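You operate a simulated robot arm through the tools that you are given. There is no shell and no other tool. Be economical: measure what you need, move in short steps, check, and stop when the job is done.

You run a simulated robot arm. Do the job below in one go: nothing can be reset, and whatever is moved stays where it is left.

## Task
Warm the steel cup under its lid on the cup heater till the heat meter reaches the green.
Fine: round wood lid on before the knob goes ON, knob OFF before 60 C, other cup left on the mat.
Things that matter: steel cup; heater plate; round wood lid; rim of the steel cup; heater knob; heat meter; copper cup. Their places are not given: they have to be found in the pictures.

Only the result counts: the job must be done as asked and must still hold three seconds after the hand-in. Knocking over, shifting, dropping, spilling or breaking anything else fails it.

## Robot
A 7-joint arm with a two-finger parallel gripper, fixed in place. Base frame: the origin is at the foot of the arm, x ahead of it, y to its left, z up; the work surface is at about z = 0.85. Lengths are in m, angles in degrees, forces in N, time in s.
With the tool pointing down near the work surface it reaches from about 0.3 to 0.7 m from the base axis. Its first joint turns from -66.0 to 66.0 degrees. Payload 1.57 kg.
The TCP is the grasp point between the finger pads, 0.03 m short of the fingertips. In the tool frame z runs along the fingers and y along their closing line. Largest opening 0.11 m; finger width 0.024, thickness 0.012; the body of the gripper, 0.048 by 0.112 m, starts 0.078 m behind the TCP.
Orientation is that of the tool frame in the base frame, as [roll, pitch, yaw] about the fixed x, y, z axes, in that order (R = Rz(yaw) Ry(pitch) Rx(roll)). With the fingers straight down and closing along the base's y, the tool's x points along the base's -x, its y along +y and its z along -z.

## Interface
- The arm moves only by the tool nudge_tool. Its argument "steps" is a list that holds one entry, the list of rows, each a list of 7 numbers: the shift along the tool's x, y, z in m, then the turn, a rotation vector about the tool's x, y, z in rad, then the finger opening in m, from 0 to 0.11. In form: [[[x, y, z, rx, ry, rz, claw], ...]]. A call has 1 to 12 rows; each row is the pose to reach, as a shift and turn from the pose commanded when the call began, along the tool's axes at that moment. Rows are played at 5 a second. More than 0.05 m and 8.6 degrees between two rows, or a gripper value outside its range, and nothing of the call is played. Where a pose cannot be reached the arm comes as near as it can. A force on the tool above 40 N (or 10 N above the force at the start of the call, whichever is more), or a blocked arm, ends the call early, and 0.2 s more pass. Each finger travels about 0.108 m/s and halts on what it meets, pressing with about 21 N; the grip force reading is that of the motor and also rises with nothing between the fingers. The clock runs only during rows and for 0.2 s after the last one: add rows that repeat a pose to give the fingers time. It gives the time, the measured TCP pose, the force on the tool (base axes), the opening and the grip force at its end, in the units of the frame above (readings bear some noise).
- Cameras (640 x 400 px; columns grow to the right, rows downward): "scene" is fixed at [0.1701, -0.3948, 1.4068]; the picture's right is [0.74, -0.67, 0.00], its down [-0.36, -0.40, -0.84] and it looks along [0.56, 0.63, -0.54] (base axes); focal length 241 px, centre (320, 200). "wrist" rides on the gripper at [-0.036, 0, -0.08] in the tool frame; the picture's right is [0.00, -1.00, 0.00], its down [0.97, 0.00, -0.24] and it looks along [0.24, 0.00, 0.97] (tool axes); focal length 218 px, centre (320, 200).
- capture(camera): a new picture of that camera. It takes no simulated time.
- probe_pixels(camera, pixels): for up to 12 pixels [column, row] of the newest picture of that camera ("zoom" is the newest enlarged one), the place [x, y, z] in the base frame of the surface seen there, good to about 0.003 m. It takes no simulated time.
- enlarge(camera, box): a new picture of the part [left, top, right, bottom] of that camera's present view, enlarged. It takes no simulated time.
- finish_job(): hands the job in; it is judged then, once.

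Keep the steps short. Do not move on a guess: measure, check each grasp and each placing, and mend mistakes. In all there are 80 turns and 34 pictures (those below and enlarged ones count). Leave the gripper open and the arm clear of the work at the hand-in unless told otherwise, and finish with a single line.

The tools are called after "Request:" as name(argument=value, ...) on one line, values as JSON. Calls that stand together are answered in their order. nudge_tool: Moves the arm, as the interface text tells. Its arguments: {"type":"object","properties":{"steps":{"type":"array","items":{"type":"array","items":{"type":"array","items":{"type":"number"}}}}},"required":["steps"]} The other tools are called the same way: capture (camera) takes a picture; probe_pixels (camera, pixels) gives the place of the surface under pixels of a picture; enlarge (camera, box) takes an enlarged picture of a part of a camera's view; finish_job () hands the job in.

At the start:

```text
time_s: 0.0
ee_pos: [0.3321, -0.0265, 1.2986]
ee_rot: [179.9, 0.0, -180.0]
wrist_force: [0.1, -0.2, 0.5]
grip_width: 0.11
grip_force: 0.0
```

scene: 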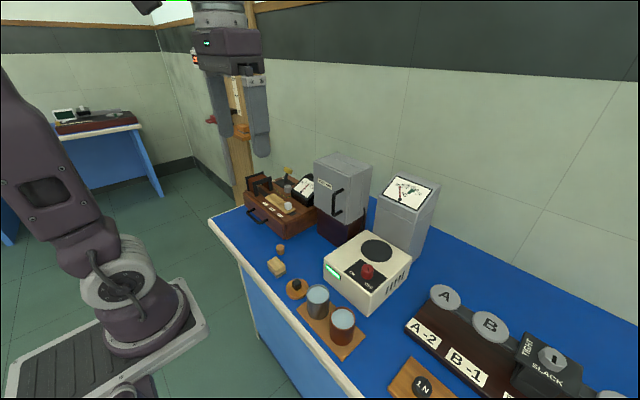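
wrist: 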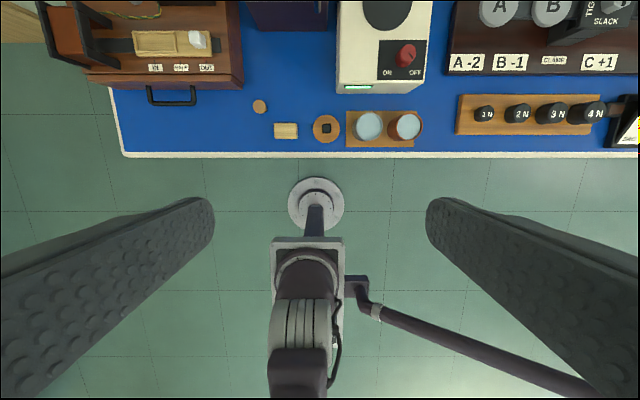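

I see the cups near scene (318,300) and (342,325), the heater at (367,270), and the lid at about (297,288). I'll enlarge both views of this area.

Request:
enlarge(camera="scene", box=[260, 160, 450, 370])

Request:
enlarge(camera="wrist", box=[240, 0, 440, 160])

```text
1.90 times, centred on (355, 265) of scene
```

zoom: 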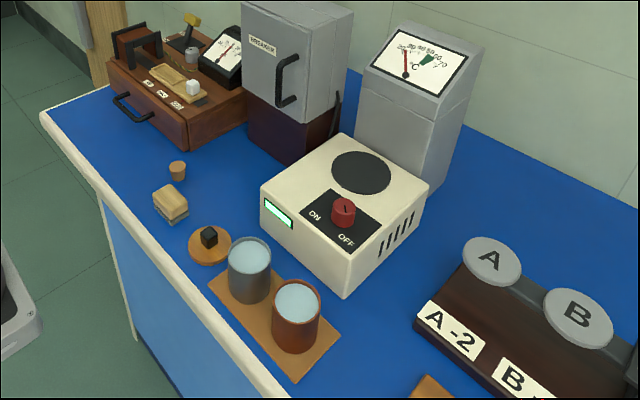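

```text
2.50 times, centred on (340, 80) of wrist
```

zoom: 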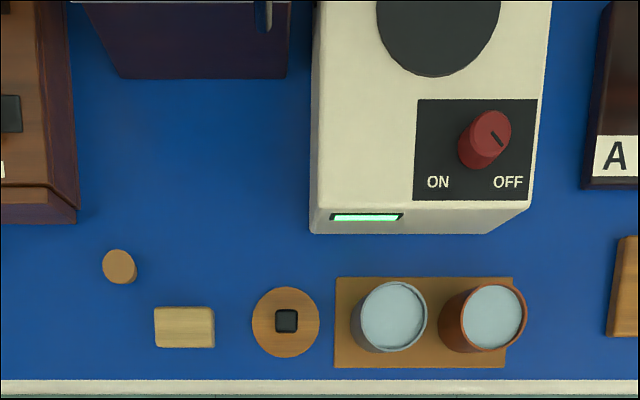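

I'll probe the parts in the wrist zoom: both cup rims, the lid and its knob, the plate, and the heater knob.

Request:
probe_pixels(camera="zoom", pixels=[[355, 310], [426, 312], [392, 283], [392, 350], [286, 320], [262, 320], [310, 340], [440, 20], [492, 130], [480, 120], [510, 132], [430, 120]])

Request:
probe_pixels(camera="zoom", pixels=[[390, 310], [495, 310], [447, 318], [525, 300], [490, 287], [492, 348], [275, 312], [297, 332], [340, 355], [505, 355], [480, 160], [330, 150]])

Request:
probe_pixels(camera="scene", pixels=[[297, 284], [306, 289], [318, 287], [318, 298], [342, 322], [376, 250], [362, 252], [392, 250], [376, 240], [376, 262], [367, 265], [367, 272]])

```text
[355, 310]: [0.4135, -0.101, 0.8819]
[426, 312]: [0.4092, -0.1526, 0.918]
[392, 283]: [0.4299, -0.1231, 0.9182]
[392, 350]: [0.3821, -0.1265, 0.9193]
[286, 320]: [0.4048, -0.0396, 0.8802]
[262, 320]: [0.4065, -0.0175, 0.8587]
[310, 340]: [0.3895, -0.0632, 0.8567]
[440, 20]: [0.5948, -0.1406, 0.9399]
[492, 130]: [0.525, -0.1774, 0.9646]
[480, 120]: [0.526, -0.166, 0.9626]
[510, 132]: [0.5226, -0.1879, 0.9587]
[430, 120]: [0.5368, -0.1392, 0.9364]
```

```text
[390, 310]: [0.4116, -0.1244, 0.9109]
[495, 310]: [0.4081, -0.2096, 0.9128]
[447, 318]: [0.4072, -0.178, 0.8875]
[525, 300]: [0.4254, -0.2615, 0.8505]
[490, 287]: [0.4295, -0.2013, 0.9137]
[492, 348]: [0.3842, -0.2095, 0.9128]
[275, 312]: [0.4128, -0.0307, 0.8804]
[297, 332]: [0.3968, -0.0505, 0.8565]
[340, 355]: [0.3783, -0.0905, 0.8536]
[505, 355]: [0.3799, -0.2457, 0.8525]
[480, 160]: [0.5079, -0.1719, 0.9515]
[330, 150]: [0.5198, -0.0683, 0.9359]
```

```text
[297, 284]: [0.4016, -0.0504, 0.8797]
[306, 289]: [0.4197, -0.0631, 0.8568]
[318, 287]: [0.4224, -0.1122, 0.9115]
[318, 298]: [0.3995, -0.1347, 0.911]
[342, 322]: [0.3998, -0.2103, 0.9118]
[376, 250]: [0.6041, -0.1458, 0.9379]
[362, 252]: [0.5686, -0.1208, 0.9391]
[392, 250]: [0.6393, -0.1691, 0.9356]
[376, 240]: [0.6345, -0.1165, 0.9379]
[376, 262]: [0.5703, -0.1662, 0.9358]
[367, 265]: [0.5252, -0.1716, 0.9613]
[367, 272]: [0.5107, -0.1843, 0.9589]
```

The steel cup's centre is at about (0.406, -0.126) with its rim at z 0.918. The copper cup is near (0.406, -0.205), the lid near (0.404, -0.041), the plate near (0.605, -0.143, 0.938), and the heater knob near (0.52, -0.176). The gap between the cups is small, so I'll close the fingers along x. I'm going above the steel cup now and turning 90° on the way.

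Request:
nudge_tool(steps=[[[-0.0067, -0.009, 0.0164, 0, 0, 0.1428, 0.11], [-0.0135, -0.0181, 0.0327, 0, 0, 0.2856, 0.11], [-0.0202, -0.0271, 0.0491, 0, 0, 0.4284, 0.11], [-0.0269, -0.0362, 0.0655, 0, 0, 0.5712, 0.11], [-0.0336, -0.0452, 0.0818, 0, 0, 0.714, 0.11], [-0.0404, -0.0543, 0.0982, 0, 0, 0.8568, 0.11], [-0.0471, -0.0633, 0.1145, 0, 0, 0.9996, 0.11], [-0.0538, -0.0724, 0.1309, 0, 0, 1.1424, 0.11], [-0.0605, -0.0814, 0.1473, 0, 0, 1.2852, 0.11], [-0.0673, -0.0905, 0.1636, 0, 0, 1.428, 0.11], [-0.074, -0.0995, 0.18, 0, 0, 1.5708, 0.11], [-0.074, -0.0995, 0.18, 0, 0, 1.5708, 0.11]]])

Request:
capture(camera="wrist")

```text
time_s: 2.6
ee_pos: [0.4054, -0.1252, 1.1177]
ee_rot: [-179.9, 0.0, 89.9]
wrist_force: [0.8, -0.4, -0.2]
grip_width: 0.1098
grip_force: 0.1
```

```text
29 pictures are left
```

wrist: 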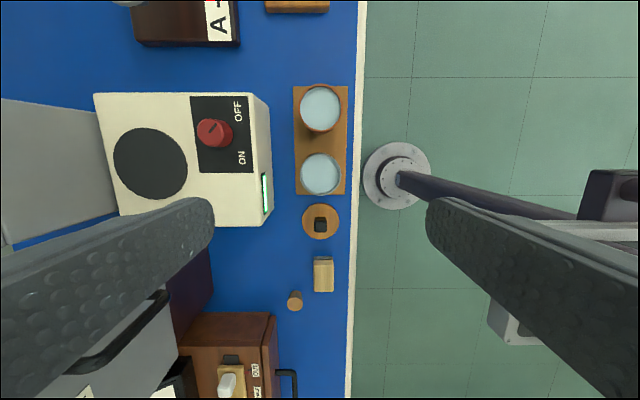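

The steel cup is at (320,174) in this picture, with the lid at (320,222), the plate at (150,163) and the knob at (214,132). I'll enlarge and probe the rim, plate edge, knob and lid accurately.

Request:
enlarge(camera="wrist", box=[90, 70, 370, 245])

```text
2.29 times, centred on (230, 158) of wrist
```

zoom: 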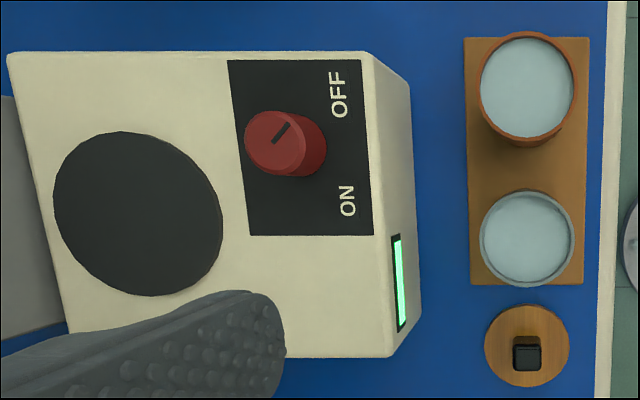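

Request:
probe_pixels(camera="zoom", pixels=[[482, 238], [573, 238], [527, 192], [527, 283], [527, 238], [527, 347], [487, 346], [567, 346], [527, 307], [527, 384], [516, 354], [538, 354]])

Request:
probe_pixels(camera="zoom", pixels=[[57, 210], [220, 215], [130, 134], [145, 294], [139, 213], [247, 145], [303, 145], [275, 114], [275, 170], [276, 142], [323, 145], [288, 127]])

```text
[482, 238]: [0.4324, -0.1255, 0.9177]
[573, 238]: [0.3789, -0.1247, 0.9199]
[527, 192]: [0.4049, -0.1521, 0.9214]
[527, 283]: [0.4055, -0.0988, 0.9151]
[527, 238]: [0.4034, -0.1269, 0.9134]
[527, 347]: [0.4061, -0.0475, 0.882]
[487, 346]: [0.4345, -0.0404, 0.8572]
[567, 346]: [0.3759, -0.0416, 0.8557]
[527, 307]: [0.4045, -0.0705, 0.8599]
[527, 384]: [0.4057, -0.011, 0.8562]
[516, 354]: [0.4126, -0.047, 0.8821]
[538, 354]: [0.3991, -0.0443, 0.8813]
```

```text
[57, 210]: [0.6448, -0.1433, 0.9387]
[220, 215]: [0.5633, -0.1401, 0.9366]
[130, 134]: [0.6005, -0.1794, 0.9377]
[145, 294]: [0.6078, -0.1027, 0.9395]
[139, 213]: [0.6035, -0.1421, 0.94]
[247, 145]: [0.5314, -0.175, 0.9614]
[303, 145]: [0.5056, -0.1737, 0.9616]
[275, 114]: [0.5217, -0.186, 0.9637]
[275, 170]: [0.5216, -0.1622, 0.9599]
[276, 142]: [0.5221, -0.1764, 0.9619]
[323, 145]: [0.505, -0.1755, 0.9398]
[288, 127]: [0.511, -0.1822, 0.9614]
```

The cup centre is (0.4057, -0.1255) with radius about 0.0275. The heater's front face could be close to the far finger, so I'll measure it.

Request:
probe_pixels(camera="zoom", pixels=[[408, 180], [418, 200], [425, 200], [380, 200], [400, 200], [470, 150], [583, 200]])

```text
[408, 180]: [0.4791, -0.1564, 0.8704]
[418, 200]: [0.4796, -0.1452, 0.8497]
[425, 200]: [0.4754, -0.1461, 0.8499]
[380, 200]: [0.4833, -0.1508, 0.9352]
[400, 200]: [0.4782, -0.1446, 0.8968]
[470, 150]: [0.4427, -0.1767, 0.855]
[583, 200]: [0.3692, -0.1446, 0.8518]
```

The heater front is at x ≥ 0.478, so an 80 mm opening clears both it and the cup. I'm lowering straight down to TCP z ≈ 0.89.

Request:
nudge_tool(steps=[[[0, 0, 0.0, 0, 0, 0, 0.08], [0, 0, 0.04, 0, 0, 0, 0.08], [0, 0, 0.08, 0, 0, 0, 0.08], [0, 0, 0.12, 0, 0, 0, 0.08], [0, 0, 0.15, 0, 0, 0, 0.08], [0, 0, 0.175, 0, 0, 0, 0.08], [0, 0, 0.195, 0, 0, 0, 0.08], [0, 0, 0.212, 0, 0, 0, 0.08], [0, 0, 0.228, 0, 0, 0, 0.08], [0, 0, 0.228, 0, 0, 0, 0.08]]])

Request:
capture(camera="wrist")

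```text
time_s: 4.8
ee_pos: [0.4051, -0.1267, 0.8893]
ee_rot: [-179.9, 0.0, 90.1]
wrist_force: [0.0, 0.6, -0.9]
grip_width: 0.0802
grip_force: 0.0
```

```text
27 pictures are left
```

wrist: 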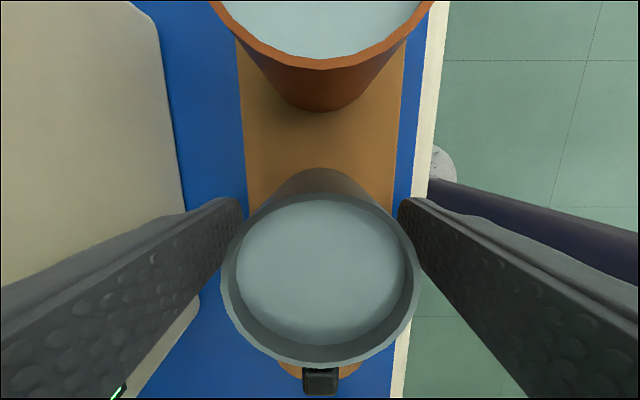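

The fingers straddle the cup evenly. I'm closing gently in stages.

Request:
nudge_tool(steps=[[[0, 0, 0, 0, 0, 0, 0.07], [0, 0, 0, 0, 0, 0, 0.062], [0, 0, 0, 0, 0, 0, 0.056], [0, 0, 0, 0, 0, 0, 0.05], [0, 0, 0, 0, 0, 0, 0.045], [0, 0, 0, 0, 0, 0, 0.045], [0, 0, 0, 0, 0, 0, 0.045]]])

```text
time_s: 6.4
ee_pos: [0.4052, -0.1264, 0.8905]
ee_rot: [179.9, 0.1, 90.0]
wrist_force: [-0.9, -0.1, -0.6]
grip_width: 0.0533
grip_force: 21.1
```

It's gripped at 53 mm with 21 N. I'm lifting slowly straight up by 0.13 m.

Request:
nudge_tool(steps=[[[0, 0, -0.005, 0, 0, 0, 0.045], [0, 0, -0.015, 0, 0, 0, 0.045], [0, 0, -0.03, 0, 0, 0, 0.045], [0, 0, -0.045, 0, 0, 0, 0.045], [0, 0, -0.06, 0, 0, 0, 0.045], [0, 0, -0.075, 0, 0, 0, 0.045], [0, 0, -0.09, 0, 0, 0, 0.045], [0, 0, -0.105, 0, 0, 0, 0.045], [0, 0, -0.118, 0, 0, 0, 0.045], [0, 0, -0.127, 0, 0, 0, 0.045], [0, 0, -0.13, 0, 0, 0, 0.045]]])

Request:
capture(camera="wrist")

Request:
enlarge(camera="scene", box=[260, 160, 450, 370])

```text
time_s: 8.8
ee_pos: [0.406, -0.125, 1.0203]
ee_rot: [-180.0, 0.0, 90.0]
wrist_force: [-0.5, -0.7, -1.5]
grip_width: 0.0534
grip_force: 20.9
```

```text
26 pictures are left
```

wrist: 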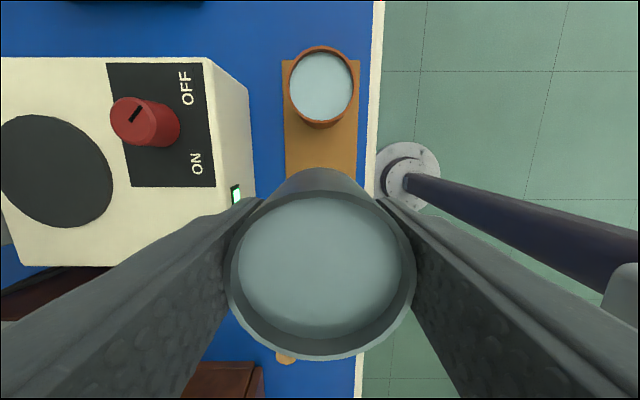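

```text
1.90 times, centred on (355, 265) of scene
```

zoom: 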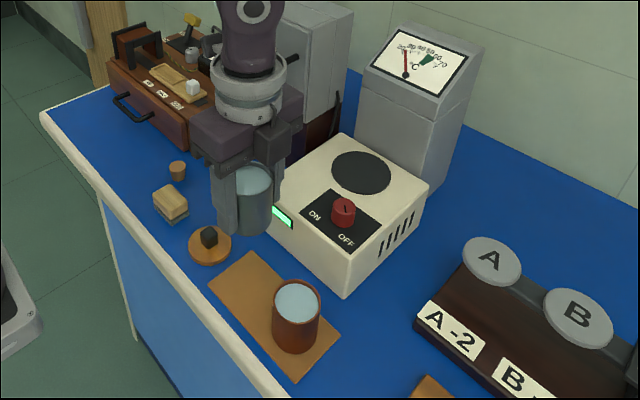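

The cup is held upright and the copper cup is untouched. Before moving over the plate I'll check how far the meter box and cabinet are.

Request:
probe_pixels(camera="zoom", pixels=[[365, 85], [440, 98], [385, 25], [480, 50], [370, 130], [420, 160], [356, 120], [330, 120], [345, 60], [318, 20], [300, 120], [430, 60]])

```text
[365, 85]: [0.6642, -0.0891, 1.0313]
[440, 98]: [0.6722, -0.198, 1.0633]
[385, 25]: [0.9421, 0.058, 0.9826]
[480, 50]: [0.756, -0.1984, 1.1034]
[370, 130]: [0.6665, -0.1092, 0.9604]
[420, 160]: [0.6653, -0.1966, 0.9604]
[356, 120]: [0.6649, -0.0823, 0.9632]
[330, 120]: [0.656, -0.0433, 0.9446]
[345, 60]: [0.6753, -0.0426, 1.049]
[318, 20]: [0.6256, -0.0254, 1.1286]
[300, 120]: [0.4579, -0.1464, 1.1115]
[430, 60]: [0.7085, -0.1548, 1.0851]
```

The meter box front is at x ≈ 0.665, which is too near for the gripper body with the fingers closing along x. I'll turn back to closing along y while carrying the cup above the plate at about (0.602, -0.1415).

Request:
nudge_tool(steps=[[[-0.0005, 0.006, -0.005, 0, 0, -0.1309, 0.045], [-0.0017, 0.02, -0.01, 0, 0, -0.2618, 0.045], [-0.0033, 0.039, -0.015, 0, 0, -0.3927, 0.045], [-0.005, 0.059, -0.015, 0, 0, -0.5236, 0.045], [-0.0066, 0.078, -0.015, 0, 0, -0.6545, 0.045], [-0.0083, 0.098, -0.015, 0, 0, -0.7854, 0.045], [-0.0099, 0.118, -0.015, 0, 0, -0.9163, 0.045], [-0.0116, 0.137, -0.015, 0, 0, -1.0472, 0.045], [-0.0132, 0.157, -0.015, 0, 0, -1.1781, 0.045], [-0.0149, 0.176, -0.015, 0, 0, -1.309, 0.045], [-0.016, 0.19, -0.015, 0, 0, -1.4399, 0.045], [-0.0165, 0.196, -0.015, 0, 0, -1.5708, 0.045]]])

Request:
enlarge(camera="scene", box=[260, 160, 450, 370])

Request:
capture(camera="wrist")

```text
time_s: 11.4
ee_pos: [0.6017, -0.1417, 1.0358]
ee_rot: [180.0, 0.1, -180.0]
wrist_force: [0.5, -0.4, -2.4]
grip_width: 0.0536
grip_force: 20.3
```

```text
1.90 times, centred on (355, 265) of scene
```

zoom: 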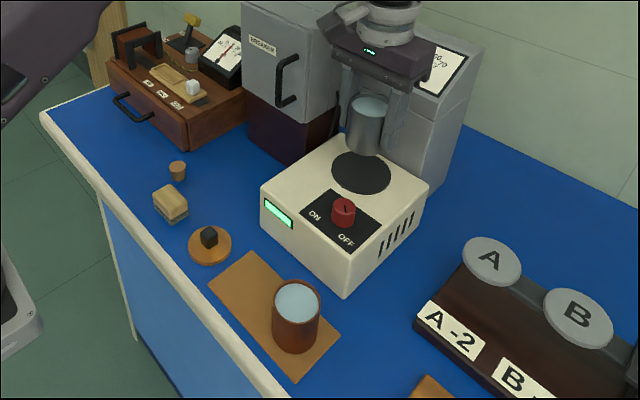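

```text
23 pictures are left
```

wrist: 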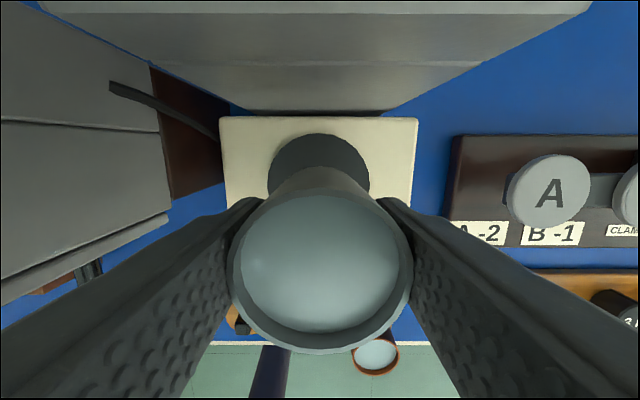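

The cup is above the plate. It should sit at TCP z ≈ 0.975, so I'm lowering to just above that and reading the force.

Request:
nudge_tool(steps=[[[0, 0, 0.01, 0, 0, 0, 0.045], [0, 0, 0.022, 0, 0, 0, 0.045], [0, 0, 0.034, 0, 0, 0, 0.045], [0, 0, 0.044, 0, 0, 0, 0.045], [0, 0, 0.051, 0, 0, 0, 0.045], [0, 0, 0.056, 0, 0, 0, 0.045], [0, 0, 0.056, 0, 0, 0, 0.045]]])

Request:
nudge_tool(steps=[[[0, 0, 0.001, 0, 0, 0, 0.045], [0, 0, 0.002, 0, 0, 0, 0.045], [0, 0, 0.002, 0, 0, 0, 0.045]]])

```text
time_s: 13.0
ee_pos: [0.6006, -0.1406, 0.9801]
ee_rot: [-179.9, 0.0, -180.0]
wrist_force: [-0.7, 0.7, 2.4]
grip_width: 0.0535
grip_force: 20.7
```

```text
time_s: 13.8
ee_pos: [0.602, -0.1424, 0.9779]
ee_rot: [179.9, 0.2, 180.0]
wrist_force: [-0.6, 0.5, 12.8]
grip_width: 0.0535
grip_force: 20.3
```

The upward force rose to 12.8 N, so the cup is seated. I'm easing back 1 mm to unload, then opening slowly to 80 mm.

Request:
nudge_tool(steps=[[[0, 0, -0.001, 0, 0, 0, 0.045], [0, 0, -0.0015, 0, 0, 0, 0.052], [0, 0, -0.0015, 0, 0, 0, 0.058], [0, 0, -0.0015, 0, 0, 0, 0.066], [0, 0, -0.0015, 0, 0, 0, 0.075], [0, 0, -0.0015, 0, 0, 0, 0.08], [0, 0, -0.0015, 0, 0, 0, 0.08]]])

Request:
capture(camera="wrist")

```text
time_s: 15.4
ee_pos: [0.6014, -0.1407, 0.9783]
ee_rot: [-180.0, 0.0, 180.0]
wrist_force: [-0.9, 0.4, -0.1]
grip_width: 0.08
grip_force: 0.1
```

```text
22 pictures are left
```

wrist: 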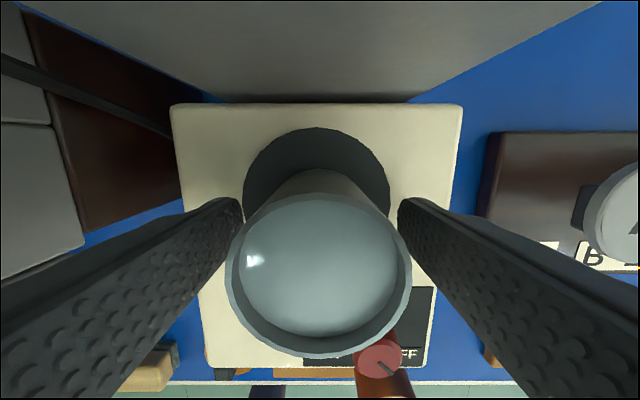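

Fingers are clear of the cup and it stands on the plate. I'm going straight up, then over to above the lid.

Request:
nudge_tool(steps=[[[0, 0, -0.02, 0, 0, 0, 0.08], [0, 0, -0.05, 0, 0, 0, 0.08], [0, 0, -0.09, 0, 0, 0, 0.08], [0, 0, -0.12, 0, 0, 0, 0.08], [0.03, 0.015, -0.13, 0, 0, 0, 0.08], [0.07, 0.035, -0.13, 0, 0, 0, 0.08], [0.11, 0.055, -0.13, 0, 0, 0, 0.08], [0.15, 0.075, -0.13, 0, 0, 0, 0.07], [0.18, 0.09, -0.12, 0, 0, 0, 0.06], [0.196, 0.099, -0.1, 0, 0, 0, 0.05], [0.196, 0.099, -0.07, 0, 0, 0, 0.05], [0.196, 0.099, -0.07, 0, 0, 0, 0.05]]])

Request:
capture(camera="wrist")

Request:
enlarge(camera="scene", box=[260, 160, 450, 370])

```text
time_s: 18.0
ee_pos: [0.4037, -0.043, 1.0483]
ee_rot: [-180.0, -0.1, 180.0]
wrist_force: [-0.5, 0.0, -0.1]
grip_width: 0.05
grip_force: 0.1
```

```text
21 pictures are left
```

wrist: 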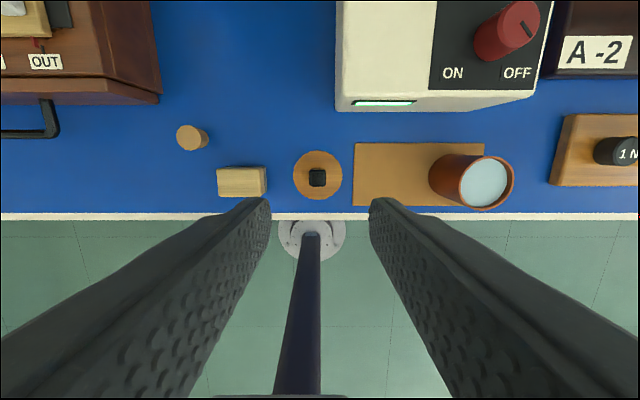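

```text
1.90 times, centred on (355, 265) of scene
```

zoom: 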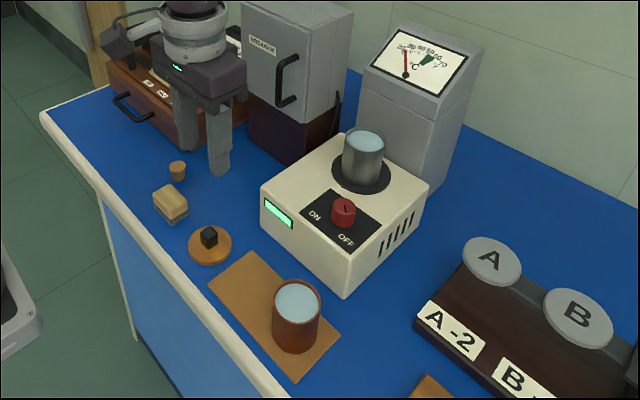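

The cup stands on the plate. I'll measure the lid handle at wrist (318,177) and the seated cup rim in the zoom.

Request:
probe_pixels(camera="wrist", pixels=[[318, 180], [310, 178], [326, 178], [318, 171], [318, 186], [294, 176], [342, 176], [318, 151], [318, 197], [305, 170], [262, 180]])

Request:
probe_pixels(camera="zoom", pixels=[[343, 141], [385, 144], [365, 127], [364, 156], [365, 142]])

```text
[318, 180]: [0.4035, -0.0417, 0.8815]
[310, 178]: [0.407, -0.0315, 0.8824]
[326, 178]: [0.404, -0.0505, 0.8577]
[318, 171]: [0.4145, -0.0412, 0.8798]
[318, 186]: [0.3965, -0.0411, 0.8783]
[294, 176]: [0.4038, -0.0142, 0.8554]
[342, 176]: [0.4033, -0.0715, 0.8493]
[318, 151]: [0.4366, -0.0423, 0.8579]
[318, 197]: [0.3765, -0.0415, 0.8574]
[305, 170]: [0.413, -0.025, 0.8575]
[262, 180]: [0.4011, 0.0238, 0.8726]
```

```text
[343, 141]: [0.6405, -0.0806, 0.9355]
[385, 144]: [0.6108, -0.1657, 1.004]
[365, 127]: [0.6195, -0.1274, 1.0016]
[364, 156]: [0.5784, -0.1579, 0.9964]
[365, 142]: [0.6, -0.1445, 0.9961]
```

The lid handle centre is (0.405, -0.0415), its top at 0.881 and the lid top at 0.857. I'm lowering so the fingertips end about 3 mm above the lid, with a 40 mm opening.

Request:
nudge_tool(steps=[[[-0.001, 0.001, 0.02, 0, 0, 0, 0.045], [-0.001, 0.001, 0.06, 0, 0, 0, 0.04], [-0.001, 0.001, 0.1, 0, 0, 0, 0.04], [-0.001, 0.001, 0.13, 0, 0, 0, 0.04], [-0.001, 0.001, 0.147, 0, 0, 0, 0.04], [-0.001, 0.001, 0.157, 0, 0, 0, 0.04], [-0.001, 0.001, 0.157, 0, 0, 0, 0.04]]])

Request:
capture(camera="wrist")

```text
time_s: 19.6
ee_pos: [0.4065, -0.0419, 0.8921]
ee_rot: [180.0, 0.1, -180.0]
wrist_force: [-0.5, -0.7, -0.2]
grip_width: 0.04
grip_force: 0.2
```

```text
19 pictures are left
```

wrist: 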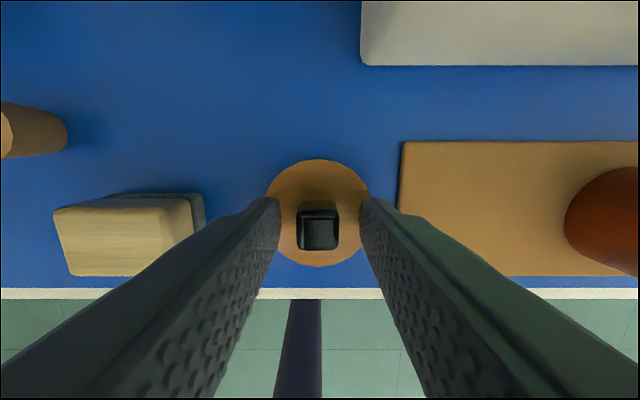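

The handle at (318,230) is centred between the fingers. I'm closing on it.

Request:
nudge_tool(steps=[[[0, 0, 0.001, 0, 0, 0, 0.03], [0, 0, 0.001, 0, 0, 0, 0.022], [0, 0, 0.001, 0, 0, 0, 0.016], [0, 0, 0.001, 0, 0, 0, 0.01], [0, 0, 0.001, 0, 0, 0, 0.006], [0, 0, 0.001, 0, 0, 0, 0.006]]])

Request:
nudge_tool(steps=[[[0, 0, -0.005, 0, 0, 0, 0.006], [0, 0, -0.02, 0, 0, 0, 0.006], [0, 0, -0.045, 0, 0, 0, 0.006], [0, 0, -0.08, 0, 0, 0, 0.006], [0, 0, -0.12, 0, 0, 0, 0.006], [0, 0, -0.16, 0, 0, 0, 0.006], [0, 0, -0.19, 0, 0, 0, 0.006], [0, 0, -0.2, 0, 0, 0, 0.006]]])

Request:
capture(camera="wrist")

```text
time_s: 21.0
ee_pos: [0.407, -0.0409, 0.8906]
ee_rot: [-180.0, 0.0, -180.0]
wrist_force: [-0.2, -0.7, 0.5]
grip_width: 0.0189
grip_force: 20.8
```

```text
time_s: 22.8
ee_pos: [0.4063, -0.042, 1.0918]
ee_rot: [-180.0, 0.0, 179.9]
wrist_force: [0.4, -0.8, -0.6]
grip_width: 0.0191
grip_force: 21.0
```

```text
18 pictures are left
```

wrist: 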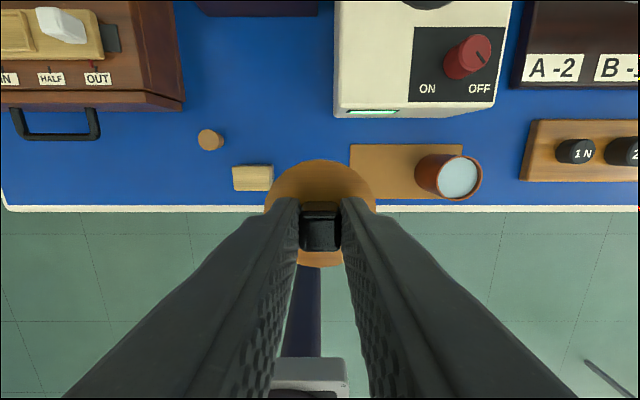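

The lid is held level at 19 mm. I'm carrying it above the cup, to TCP (0.6015, -0.1415) at z ≈ 1.10.

Request:
nudge_tool(steps=[[[-0.01, -0.005, -0.008, 0, 0, 0, 0.006], [-0.03, -0.015, -0.01, 0, 0, 0, 0.006], [-0.055, -0.028, -0.01, 0, 0, 0, 0.006], [-0.08, -0.041, -0.01, 0, 0, 0, 0.006], [-0.105, -0.054, -0.01, 0, 0, 0, 0.006], [-0.13, -0.067, -0.01, 0, 0, 0, 0.006], [-0.155, -0.08, -0.01, 0, 0, 0, 0.006], [-0.178, -0.091, -0.01, 0, 0, 0, 0.006], [-0.19, -0.098, -0.01, 0, 0, 0, 0.006], [-0.195, -0.1, -0.008, 0, 0, 0, 0.006], [-0.195, -0.1, -0.008, 0, 0, 0, 0.006]]])

Request:
capture(camera="wrist")

Request:
enlarge(camera="scene", box=[310, 180, 430, 300])

```text
time_s: 25.2
ee_pos: [0.6019, -0.1402, 1.0988]
ee_rot: [180.0, 0.1, -180.0]
wrist_force: [0.5, -0.5, 0.4]
grip_width: 0.0191
grip_force: 20.9
```

```text
17 pictures are left
```

wrist: 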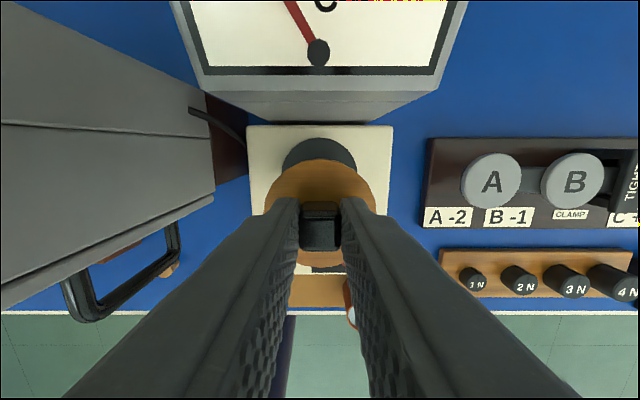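

```text
3.33 times, centred on (370, 240) of scene
```

zoom: 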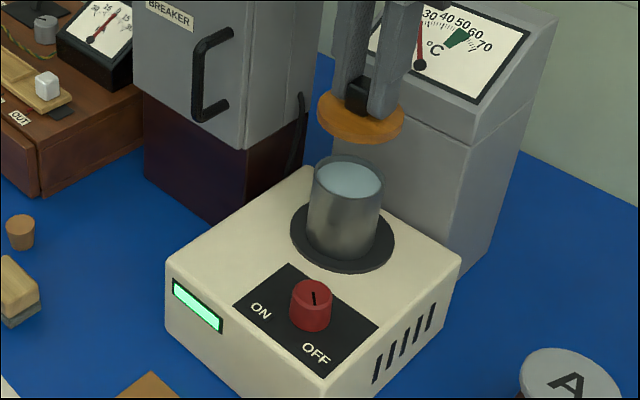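

The green band lies between about 50 and 60. I'll measure the cup rim at (313,180), (383,185), (348,157) and (348,200), plus the lid edges, for alignment.

Request:
probe_pixels(camera="zoom", pixels=[[314, 178], [382, 185], [345, 156], [345, 200], [320, 165], [375, 195], [380, 172], [320, 191], [318, 107], [403, 122], [355, 138]])

```text
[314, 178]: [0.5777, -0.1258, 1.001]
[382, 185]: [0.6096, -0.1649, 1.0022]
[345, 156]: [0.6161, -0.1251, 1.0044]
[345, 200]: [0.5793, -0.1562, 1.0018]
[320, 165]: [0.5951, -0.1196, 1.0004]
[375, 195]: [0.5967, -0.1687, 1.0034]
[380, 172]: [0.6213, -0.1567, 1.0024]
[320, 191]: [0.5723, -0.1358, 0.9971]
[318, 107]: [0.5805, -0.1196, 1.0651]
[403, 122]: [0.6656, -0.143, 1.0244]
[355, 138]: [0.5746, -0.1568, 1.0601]
```

Alignment is within about 1.5 mm, so I'm correcting by 1 mm in each direction. Then I'm lowering to just above the expected contact at TCP z ≈ 1.044.

Request:
nudge_tool(steps=[[[0.001, -0.001, 0.01, 0, 0, 0, 0.006], [0.001, -0.001, 0.022, 0, 0, 0, 0.006], [0.001, -0.001, 0.034, 0, 0, 0, 0.006], [0.001, -0.001, 0.043, 0, 0, 0, 0.006], [0.001, -0.001, 0.049, 0, 0, 0, 0.006], [0.001, -0.001, 0.052, 0, 0, 0, 0.006], [0.001, -0.001, 0.052, 0, 0, 0, 0.006]]])

Request:
enlarge(camera="scene", box=[310, 180, 430, 300])

```text
time_s: 26.8
ee_pos: [0.6008, -0.1428, 1.0456]
ee_rot: [-180.0, -0.1, 180.0]
wrist_force: [0.3, -0.9, -0.5]
grip_width: 0.0191
grip_force: 20.7
```

```text
3.33 times, centred on (370, 240) of scene
```

zoom: 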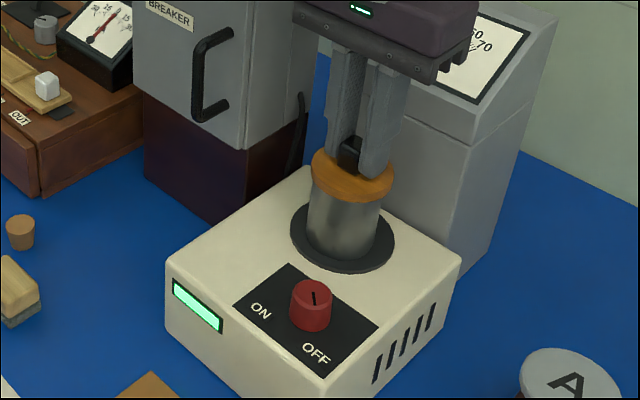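

Not touching yet. The lid appears about 2 mm to the right of the cup (column 353 against 349), so I'm shifting it (-1.5, +1) mm and then lowering in 1 mm steps.

Request:
nudge_tool(steps=[[[0.0015, 0.001, 0, 0, 0, 0, 0.006], [0.0015, 0.001, 0.001, 0, 0, 0, 0.006], [0.0015, 0.001, 0.002, 0, 0, 0, 0.006], [0.0015, 0.001, 0.002, 0, 0, 0, 0.006]]])

```text
time_s: 27.8
ee_pos: [0.5988, -0.1417, 1.0447]
ee_rot: [180.0, 0.1, -180.0]
wrist_force: [-0.1, -0.8, 6.2]
grip_width: 0.0188
grip_force: 20.6
```

Contact is at 6 N, so the lid is on the rim. I'm opening slowly.

Request:
nudge_tool(steps=[[[0, 0, 0, 0, 0, 0, 0.014], [0, 0, 0, 0, 0, 0, 0.018], [0, 0, 0, 0, 0, 0, 0.022], [0, 0, 0, 0, 0, 0, 0.03], [0, 0, 0, 0, 0, 0, 0.04], [0, 0, 0, 0, 0, 0, 0.04], [0, 0, -0.02, 0, 0, 0, 0.04], [0, 0, -0.05, 0, 0, 0, 0.04], [0, 0, -0.08, 0, 0, 0, 0.04], [0.03, 0, -0.08, 0, 0, 0, 0.04], [0.06, 0, -0.08, 0, 0, 0, 0.04], [0.06, 0, -0.08, 0, 0, 0, 0.04]]])

Request:
enlarge(camera="scene", box=[310, 180, 430, 300])

Request:
capture(camera="wrist")

```text
time_s: 30.4
ee_pos: [0.5407, -0.1424, 1.1225]
ee_rot: [179.9, 0.1, -180.0]
wrist_force: [0.3, -0.2, -0.2]
grip_width: 0.0401
grip_force: 0.1
```

```text
3.33 times, centred on (370, 240) of scene
```

zoom: 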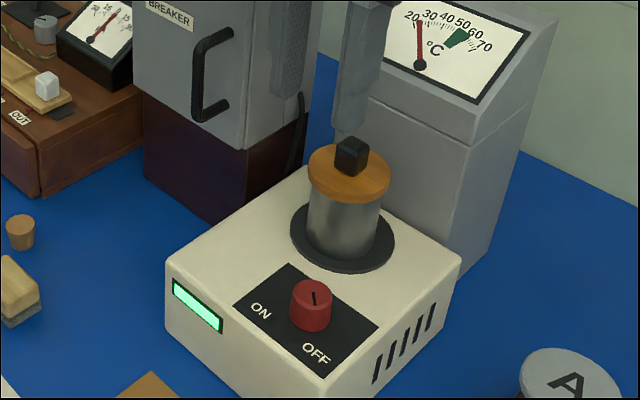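

```text
13 pictures are left
```

wrist: 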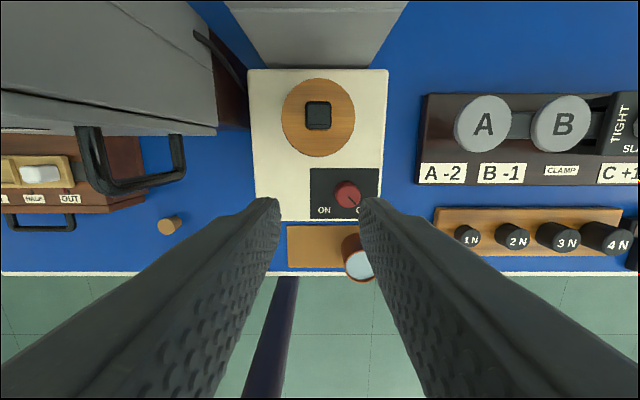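

The lid is on and centred, and the meter reads about 24. Next is the knob at about (0.519, -0.1745). ON means turning it clockwise seen from above, roughly 100–110°. I'm going above it with the tool pre-turned -25°.

Request:
nudge_tool(steps=[[[0.007, -0.011, 0, 0, 0, -0.145, 0.05], [0.014, -0.022, 0, 0, 0, -0.29, 0.055], [0.0205, -0.0325, 0, 0, 0, -0.436, 0.055], [0.0205, -0.0325, 0.03, 0, 0, -0.436, 0.055], [0.0205, -0.0325, 0.06, 0, 0, -0.436, 0.055], [0.0205, -0.0325, 0.08, 0, 0, -0.436, 0.055], [0.0205, -0.0325, 0.08, 0, 0, -0.436, 0.055]]])

Request:
capture(camera="wrist")

```text
time_s: 32.0
ee_pos: [0.5175, -0.1735, 1.0461]
ee_rot: [180.0, -0.1, -155.0]
wrist_force: [0.6, -1.1, 0.7]
grip_width: 0.0552
grip_force: 0.0
```

```text
12 pictures are left
```

wrist: 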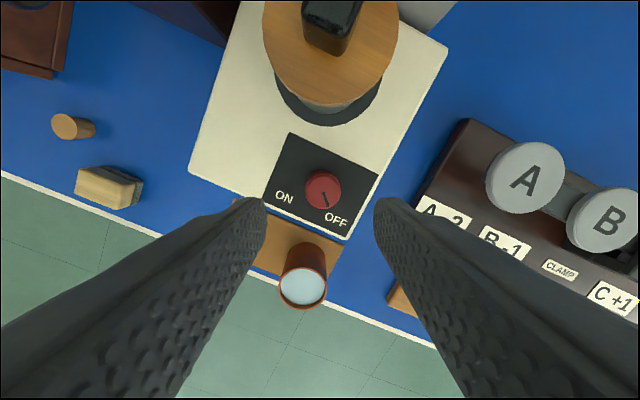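

I'll probe the knob top around (323,188) and the labels.

Request:
probe_pixels(camera="wrist", pixels=[[307, 186], [339, 190], [325, 173], [321, 200], [323, 187], [315, 176], [285, 198], [336, 219], [327, 206]])

```text
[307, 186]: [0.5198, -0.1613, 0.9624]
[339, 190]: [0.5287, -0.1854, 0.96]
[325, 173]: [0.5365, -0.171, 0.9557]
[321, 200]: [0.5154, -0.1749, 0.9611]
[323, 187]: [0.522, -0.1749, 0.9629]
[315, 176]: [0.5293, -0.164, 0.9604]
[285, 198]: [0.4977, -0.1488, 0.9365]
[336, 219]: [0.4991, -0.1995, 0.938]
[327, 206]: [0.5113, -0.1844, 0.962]
```

The knob centre is (0.5195, -0.174), within 1–2 mm of the TCP. The labels are ±50° from -x, so the turn is about 100°. I'm lowering to z ≈ 0.972 and closing.

Request:
nudge_tool(steps=[[[0, 0, 0.03, 0, 0, 0, 0.055], [0, 0, 0.055, 0, 0, 0, 0.055], [0, 0, 0.068, 0, 0, 0, 0.055], [0, 0, 0.073, 0, 0, 0, 0.055], [0, 0, 0.073, 0, 0, 0, 0.045], [0, 0, 0.073, 0, 0, 0, 0.037], [0, 0, 0.073, 0, 0, 0, 0.03], [0, 0, 0.073, 0, 0, 0, 0.024], [0, 0, 0.073, 0, 0, 0, 0.018], [0, 0, 0.073, 0, 0, 0, 0.018]]])

Request:
capture(camera="scene")

```text
time_s: 34.2
ee_pos: [0.519, -0.1754, 0.9723]
ee_rot: [-179.9, 0.1, -155.0]
wrist_force: [7.3, -13.8, -3.9]
grip_width: 0.0298
grip_force: 39.3
```

```text
11 pictures are left
```

scene: 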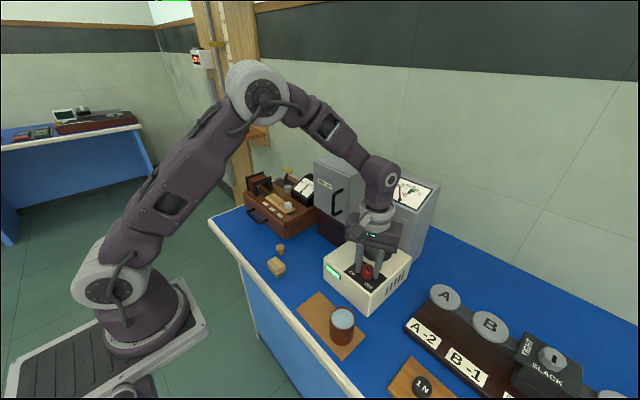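

The knob is gripped at 29.8 mm, but a side force shows I'm about 1 mm off-centre. I'm shifting 1 mm toward tool -y to unload, and looking at whether the meter is readable from here.

Request:
nudge_tool(steps=[[[0, -0.0005, 0, 0, 0, 0, 0.018], [0, -0.001, 0, 0, 0, 0, 0.018], [0, -0.001, 0, 0, 0, 0, 0.018]]])

Request:
enlarge(camera="scene", box=[370, 165, 450, 215])

```text
time_s: 35.0
ee_pos: [0.5197, -0.176, 0.9714]
ee_rot: [180.0, 0.0, -155.0]
wrist_force: [-1.7, -11.4, 16.6]
grip_width: 0.0296
grip_force: 39.6
```

```text
8.00 times, centred on (410, 190) of scene
```

zoom: 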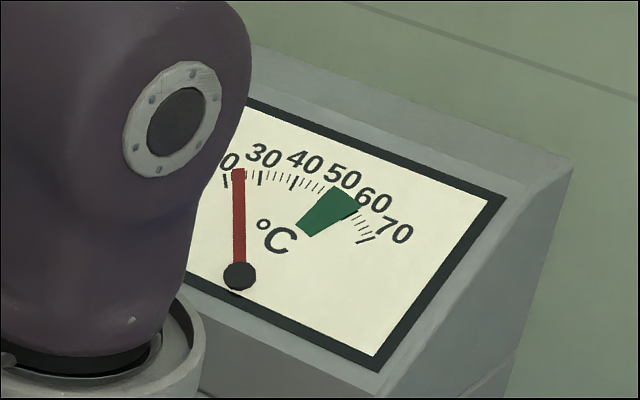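

The meter is readable from here: about 23 °C, with green from about 50 to 60. I'm turning the knob clockwise about 97° while holding it.

Request:
nudge_tool(steps=[[[0, -0.0005, 0, 0, 0, 0.1417, 0.018], [0, -0.0005, 0, 0, 0, 0.2833, 0.018], [0, -0.0005, 0, 0, 0, 0.425, 0.018], [0, -0.0005, 0, 0, 0, 0.5667, 0.018], [0, -0.0005, 0, 0, 0, 0.7083, 0.018], [0, -0.0005, 0, 0, 0, 0.85, 0.018], [0, -0.0005, 0, 0, 0, 0.9917, 0.018], [0, -0.0005, 0, 0, 0, 1.1333, 0.018], [0, -0.0005, 0, 0, 0, 1.275, 0.018], [0, -0.0005, 0, 0, 0, 1.4167, 0.018], [0, -0.0005, 0, 0, 0, 1.5583, 0.018], [0, -0.0005, 0, 0, 0, 1.7, 0.018]]])

Request:
enlarge(camera="scene", box=[310, 165, 450, 290])

```text
time_s: 37.6
ee_pos: [0.5202, -0.1752, 0.9715]
ee_rot: [-180.0, 0.0, 107.5]
wrist_force: [10.0, 12.3, 1.2]
grip_width: 0.0299
grip_force: 39.2
```

```text
3.20 times, centred on (380, 228) of scene
```

zoom: 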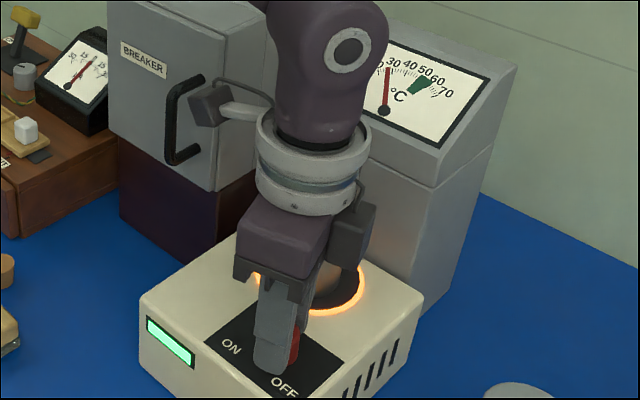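

The plate ring is glowing, so the heater is ON. I'm holding the knob for 2 s, then reading the meter to get the heating rate.

Request:
nudge_tool(steps=[[[0, 0, 0, 0, 0, 0, 0.018], [0, 0, 0, 0, 0, 0, 0.018], [0, 0, 0, 0, 0, 0, 0.018], [0, 0, 0, 0, 0, 0, 0.018], [0, 0, 0, 0, 0, 0, 0.018], [0, 0, 0, 0, 0, 0, 0.018], [0, 0, 0, 0, 0, 0, 0.018], [0, 0, 0, 0, 0, 0, 0.018], [0, 0, 0, 0, 0, 0, 0.018]]])

Request:
enlarge(camera="scene", box=[370, 165, 450, 215])

```text
time_s: 39.6
ee_pos: [0.5205, -0.1764, 0.9719]
ee_rot: [179.9, 0.0, 107.6]
wrist_force: [17.5, 4.8, -16.4]
grip_width: 0.0292
grip_force: 39.2
```

```text
8.00 times, centred on (410, 190) of scene
```

zoom: 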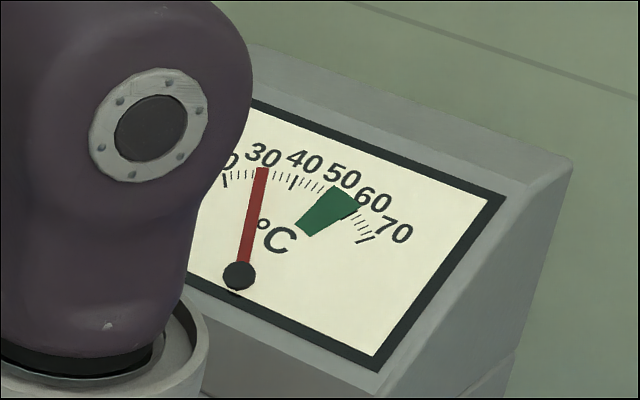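

It reads about 30, so the rate is around 2–3 °C/s. I'm waiting another 2.6 s.

Request:
nudge_tool(steps=[[[0, 0, 0, 0, 0, 0, 0.018], [0, 0, 0, 0, 0, 0, 0.018], [0, 0, 0, 0, 0, 0, 0.018], [0, 0, 0, 0, 0, 0, 0.018], [0, 0, 0, 0, 0, 0, 0.018], [0, 0, 0, 0, 0, 0, 0.018], [0, 0, 0, 0, 0, 0, 0.018], [0, 0, 0, 0, 0, 0, 0.018], [0, 0, 0, 0, 0, 0, 0.018], [0, 0, 0, 0, 0, 0, 0.018], [0, 0, 0, 0, 0, 0, 0.018], [0, 0, 0, 0, 0, 0, 0.018]]])

Request:
enlarge(camera="scene", box=[370, 165, 450, 215])

```text
time_s: 42.2
ee_pos: [0.5201, -0.1744, 0.972]
ee_rot: [180.0, 0.1, 107.6]
wrist_force: [17.3, 4.2, -16.3]
grip_width: 0.0295
grip_force: 38.9
```

```text
8.00 times, centred on (410, 190) of scene
```

zoom: 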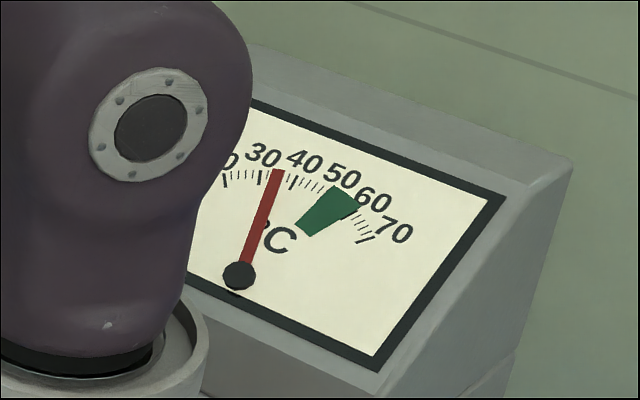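

It reads about 34.5 and rises about 1.8 °C/s. I'm waiting three more 2.6 s holds to reach about 48, then reading again.

Request:
nudge_tool(steps=[[[0, 0, 0, 0, 0, 0, 0.018], [0, 0, 0, 0, 0, 0, 0.018], [0, 0, 0, 0, 0, 0, 0.018], [0, 0, 0, 0, 0, 0, 0.018], [0, 0, 0, 0, 0, 0, 0.018], [0, 0, 0, 0, 0, 0, 0.018], [0, 0, 0, 0, 0, 0, 0.018], [0, 0, 0, 0, 0, 0, 0.018], [0, 0, 0, 0, 0, 0, 0.018], [0, 0, 0, 0, 0, 0, 0.018], [0, 0, 0, 0, 0, 0, 0.018], [0, 0, 0, 0, 0, 0, 0.018]]])

Request:
nudge_tool(steps=[[[0, 0, 0, 0, 0, 0, 0.018], [0, 0, 0, 0, 0, 0, 0.018], [0, 0, 0, 0, 0, 0, 0.018], [0, 0, 0, 0, 0, 0, 0.018], [0, 0, 0, 0, 0, 0, 0.018], [0, 0, 0, 0, 0, 0, 0.018], [0, 0, 0, 0, 0, 0, 0.018], [0, 0, 0, 0, 0, 0, 0.018], [0, 0, 0, 0, 0, 0, 0.018], [0, 0, 0, 0, 0, 0, 0.018], [0, 0, 0, 0, 0, 0, 0.018], [0, 0, 0, 0, 0, 0, 0.018]]])

Request:
enlarge(camera="scene", box=[370, 165, 450, 215])

```text
time_s: 44.8
ee_pos: [0.5197, -0.1754, 0.9718]
ee_rot: [180.0, -0.1, 107.6]
wrist_force: [16.3, 4.0, -12.6]
grip_width: 0.0296
grip_force: 39.2
```

```text
time_s: 47.4
ee_pos: [0.5202, -0.1767, 0.9713]
ee_rot: [180.0, 0.0, 107.7]
wrist_force: [16.5, 3.8, -11.1]
grip_width: 0.0294
grip_force: 39.2
```

```text
8.00 times, centred on (410, 190) of scene
```

zoom: 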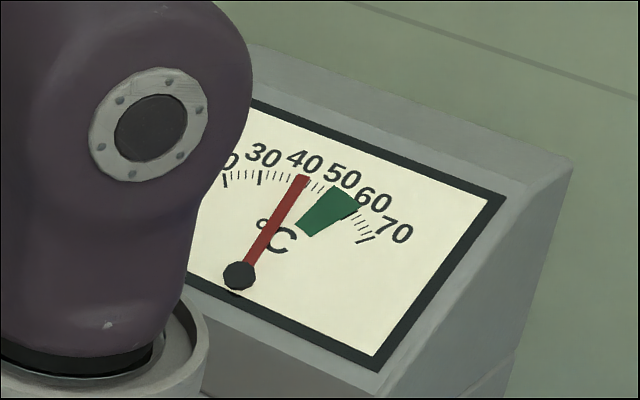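

It reads about 42, rising about 1.4 °C/s. I'm doing two more holds to reach about 49, then reading.

Request:
nudge_tool(steps=[[[0, 0, 0, 0, 0, 0, 0.018], [0, 0, 0, 0, 0, 0, 0.018], [0, 0, 0, 0, 0, 0, 0.018], [0, 0, 0, 0, 0, 0, 0.018], [0, 0, 0, 0, 0, 0, 0.018], [0, 0, 0, 0, 0, 0, 0.018], [0, 0, 0, 0, 0, 0, 0.018], [0, 0, 0, 0, 0, 0, 0.018], [0, 0, 0, 0, 0, 0, 0.018], [0, 0, 0, 0, 0, 0, 0.018], [0, 0, 0, 0, 0, 0, 0.018], [0, 0, 0, 0, 0, 0, 0.018]]])

Request:
nudge_tool(steps=[[[0, 0, 0, 0, 0, 0, 0.018], [0, 0, 0, 0, 0, 0, 0.018], [0, 0, 0, 0, 0, 0, 0.018], [0, 0, 0, 0, 0, 0, 0.018], [0, 0, 0, 0, 0, 0, 0.018], [0, 0, 0, 0, 0, 0, 0.018], [0, 0, 0, 0, 0, 0, 0.018], [0, 0, 0, 0, 0, 0, 0.018], [0, 0, 0, 0, 0, 0, 0.018], [0, 0, 0, 0, 0, 0, 0.018], [0, 0, 0, 0, 0, 0, 0.018], [0, 0, 0, 0, 0, 0, 0.018]]])

Request:
enlarge(camera="scene", box=[370, 165, 450, 215])

```text
time_s: 50.0
ee_pos: [0.5197, -0.175, 0.9725]
ee_rot: [180.0, -0.1, 107.6]
wrist_force: [17.3, 4.4, -8.0]
grip_width: 0.0294
grip_force: 39.2
```

```text
time_s: 52.6
ee_pos: [0.5203, -0.1758, 0.9717]
ee_rot: [180.0, -0.1, 107.7]
wrist_force: [18.4, 3.4, -6.1]
grip_width: 0.0294
grip_force: 39.2
```

```text
8.00 times, centred on (410, 190) of scene
```

zoom: 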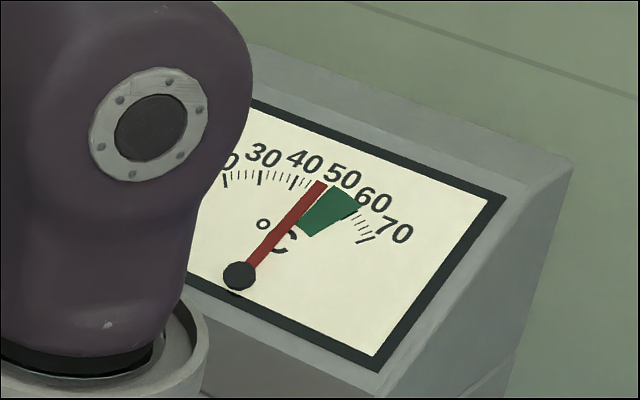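

It reads about 47, just before the green. I'm doing two more holds, then reading.

Request:
nudge_tool(steps=[[[0, 0, 0, 0, 0, 0, 0.018], [0, 0, 0, 0, 0, 0, 0.018], [0, 0, 0, 0, 0, 0, 0.018], [0, 0, 0, 0, 0, 0, 0.018], [0, 0, 0, 0, 0, 0, 0.018], [0, 0, 0, 0, 0, 0, 0.018], [0, 0, 0, 0, 0, 0, 0.018], [0, 0, 0, 0, 0, 0, 0.018], [0, 0, 0, 0, 0, 0, 0.018], [0, 0, 0, 0, 0, 0, 0.018], [0, 0, 0, 0, 0, 0, 0.018], [0, 0, 0, 0, 0, 0, 0.018]]])

Request:
nudge_tool(steps=[[[0, 0, 0, 0, 0, 0, 0.018], [0, 0, 0, 0, 0, 0, 0.018], [0, 0, 0, 0, 0, 0, 0.018], [0, 0, 0, 0, 0, 0, 0.018], [0, 0, 0, 0, 0, 0, 0.018], [0, 0, 0, 0, 0, 0, 0.018], [0, 0, 0, 0, 0, 0, 0.018], [0, 0, 0, 0, 0, 0, 0.018], [0, 0, 0, 0, 0, 0, 0.018], [0, 0, 0, 0, 0, 0, 0.018], [0, 0, 0, 0, 0, 0, 0.018]]])

Request:
enlarge(camera="scene", box=[370, 165, 450, 215])

```text
time_s: 55.2
ee_pos: [0.5203, -0.1758, 0.972]
ee_rot: [-180.0, 0.0, 107.6]
wrist_force: [19.0, 4.0, -4.8]
grip_width: 0.0291
grip_force: 38.7
```

```text
time_s: 57.6
ee_pos: [0.5195, -0.1754, 0.9711]
ee_rot: [-180.0, -0.1, 107.6]
wrist_force: [18.5, 4.5, -3.1]
grip_width: 0.0294
grip_force: 39.3
```

```text
8.00 times, centred on (410, 190) of scene
```

zoom: 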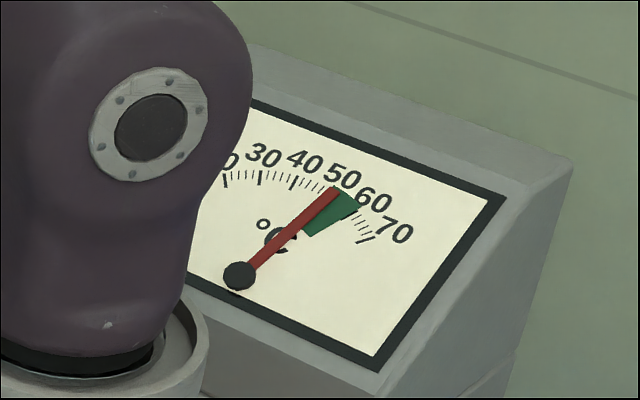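

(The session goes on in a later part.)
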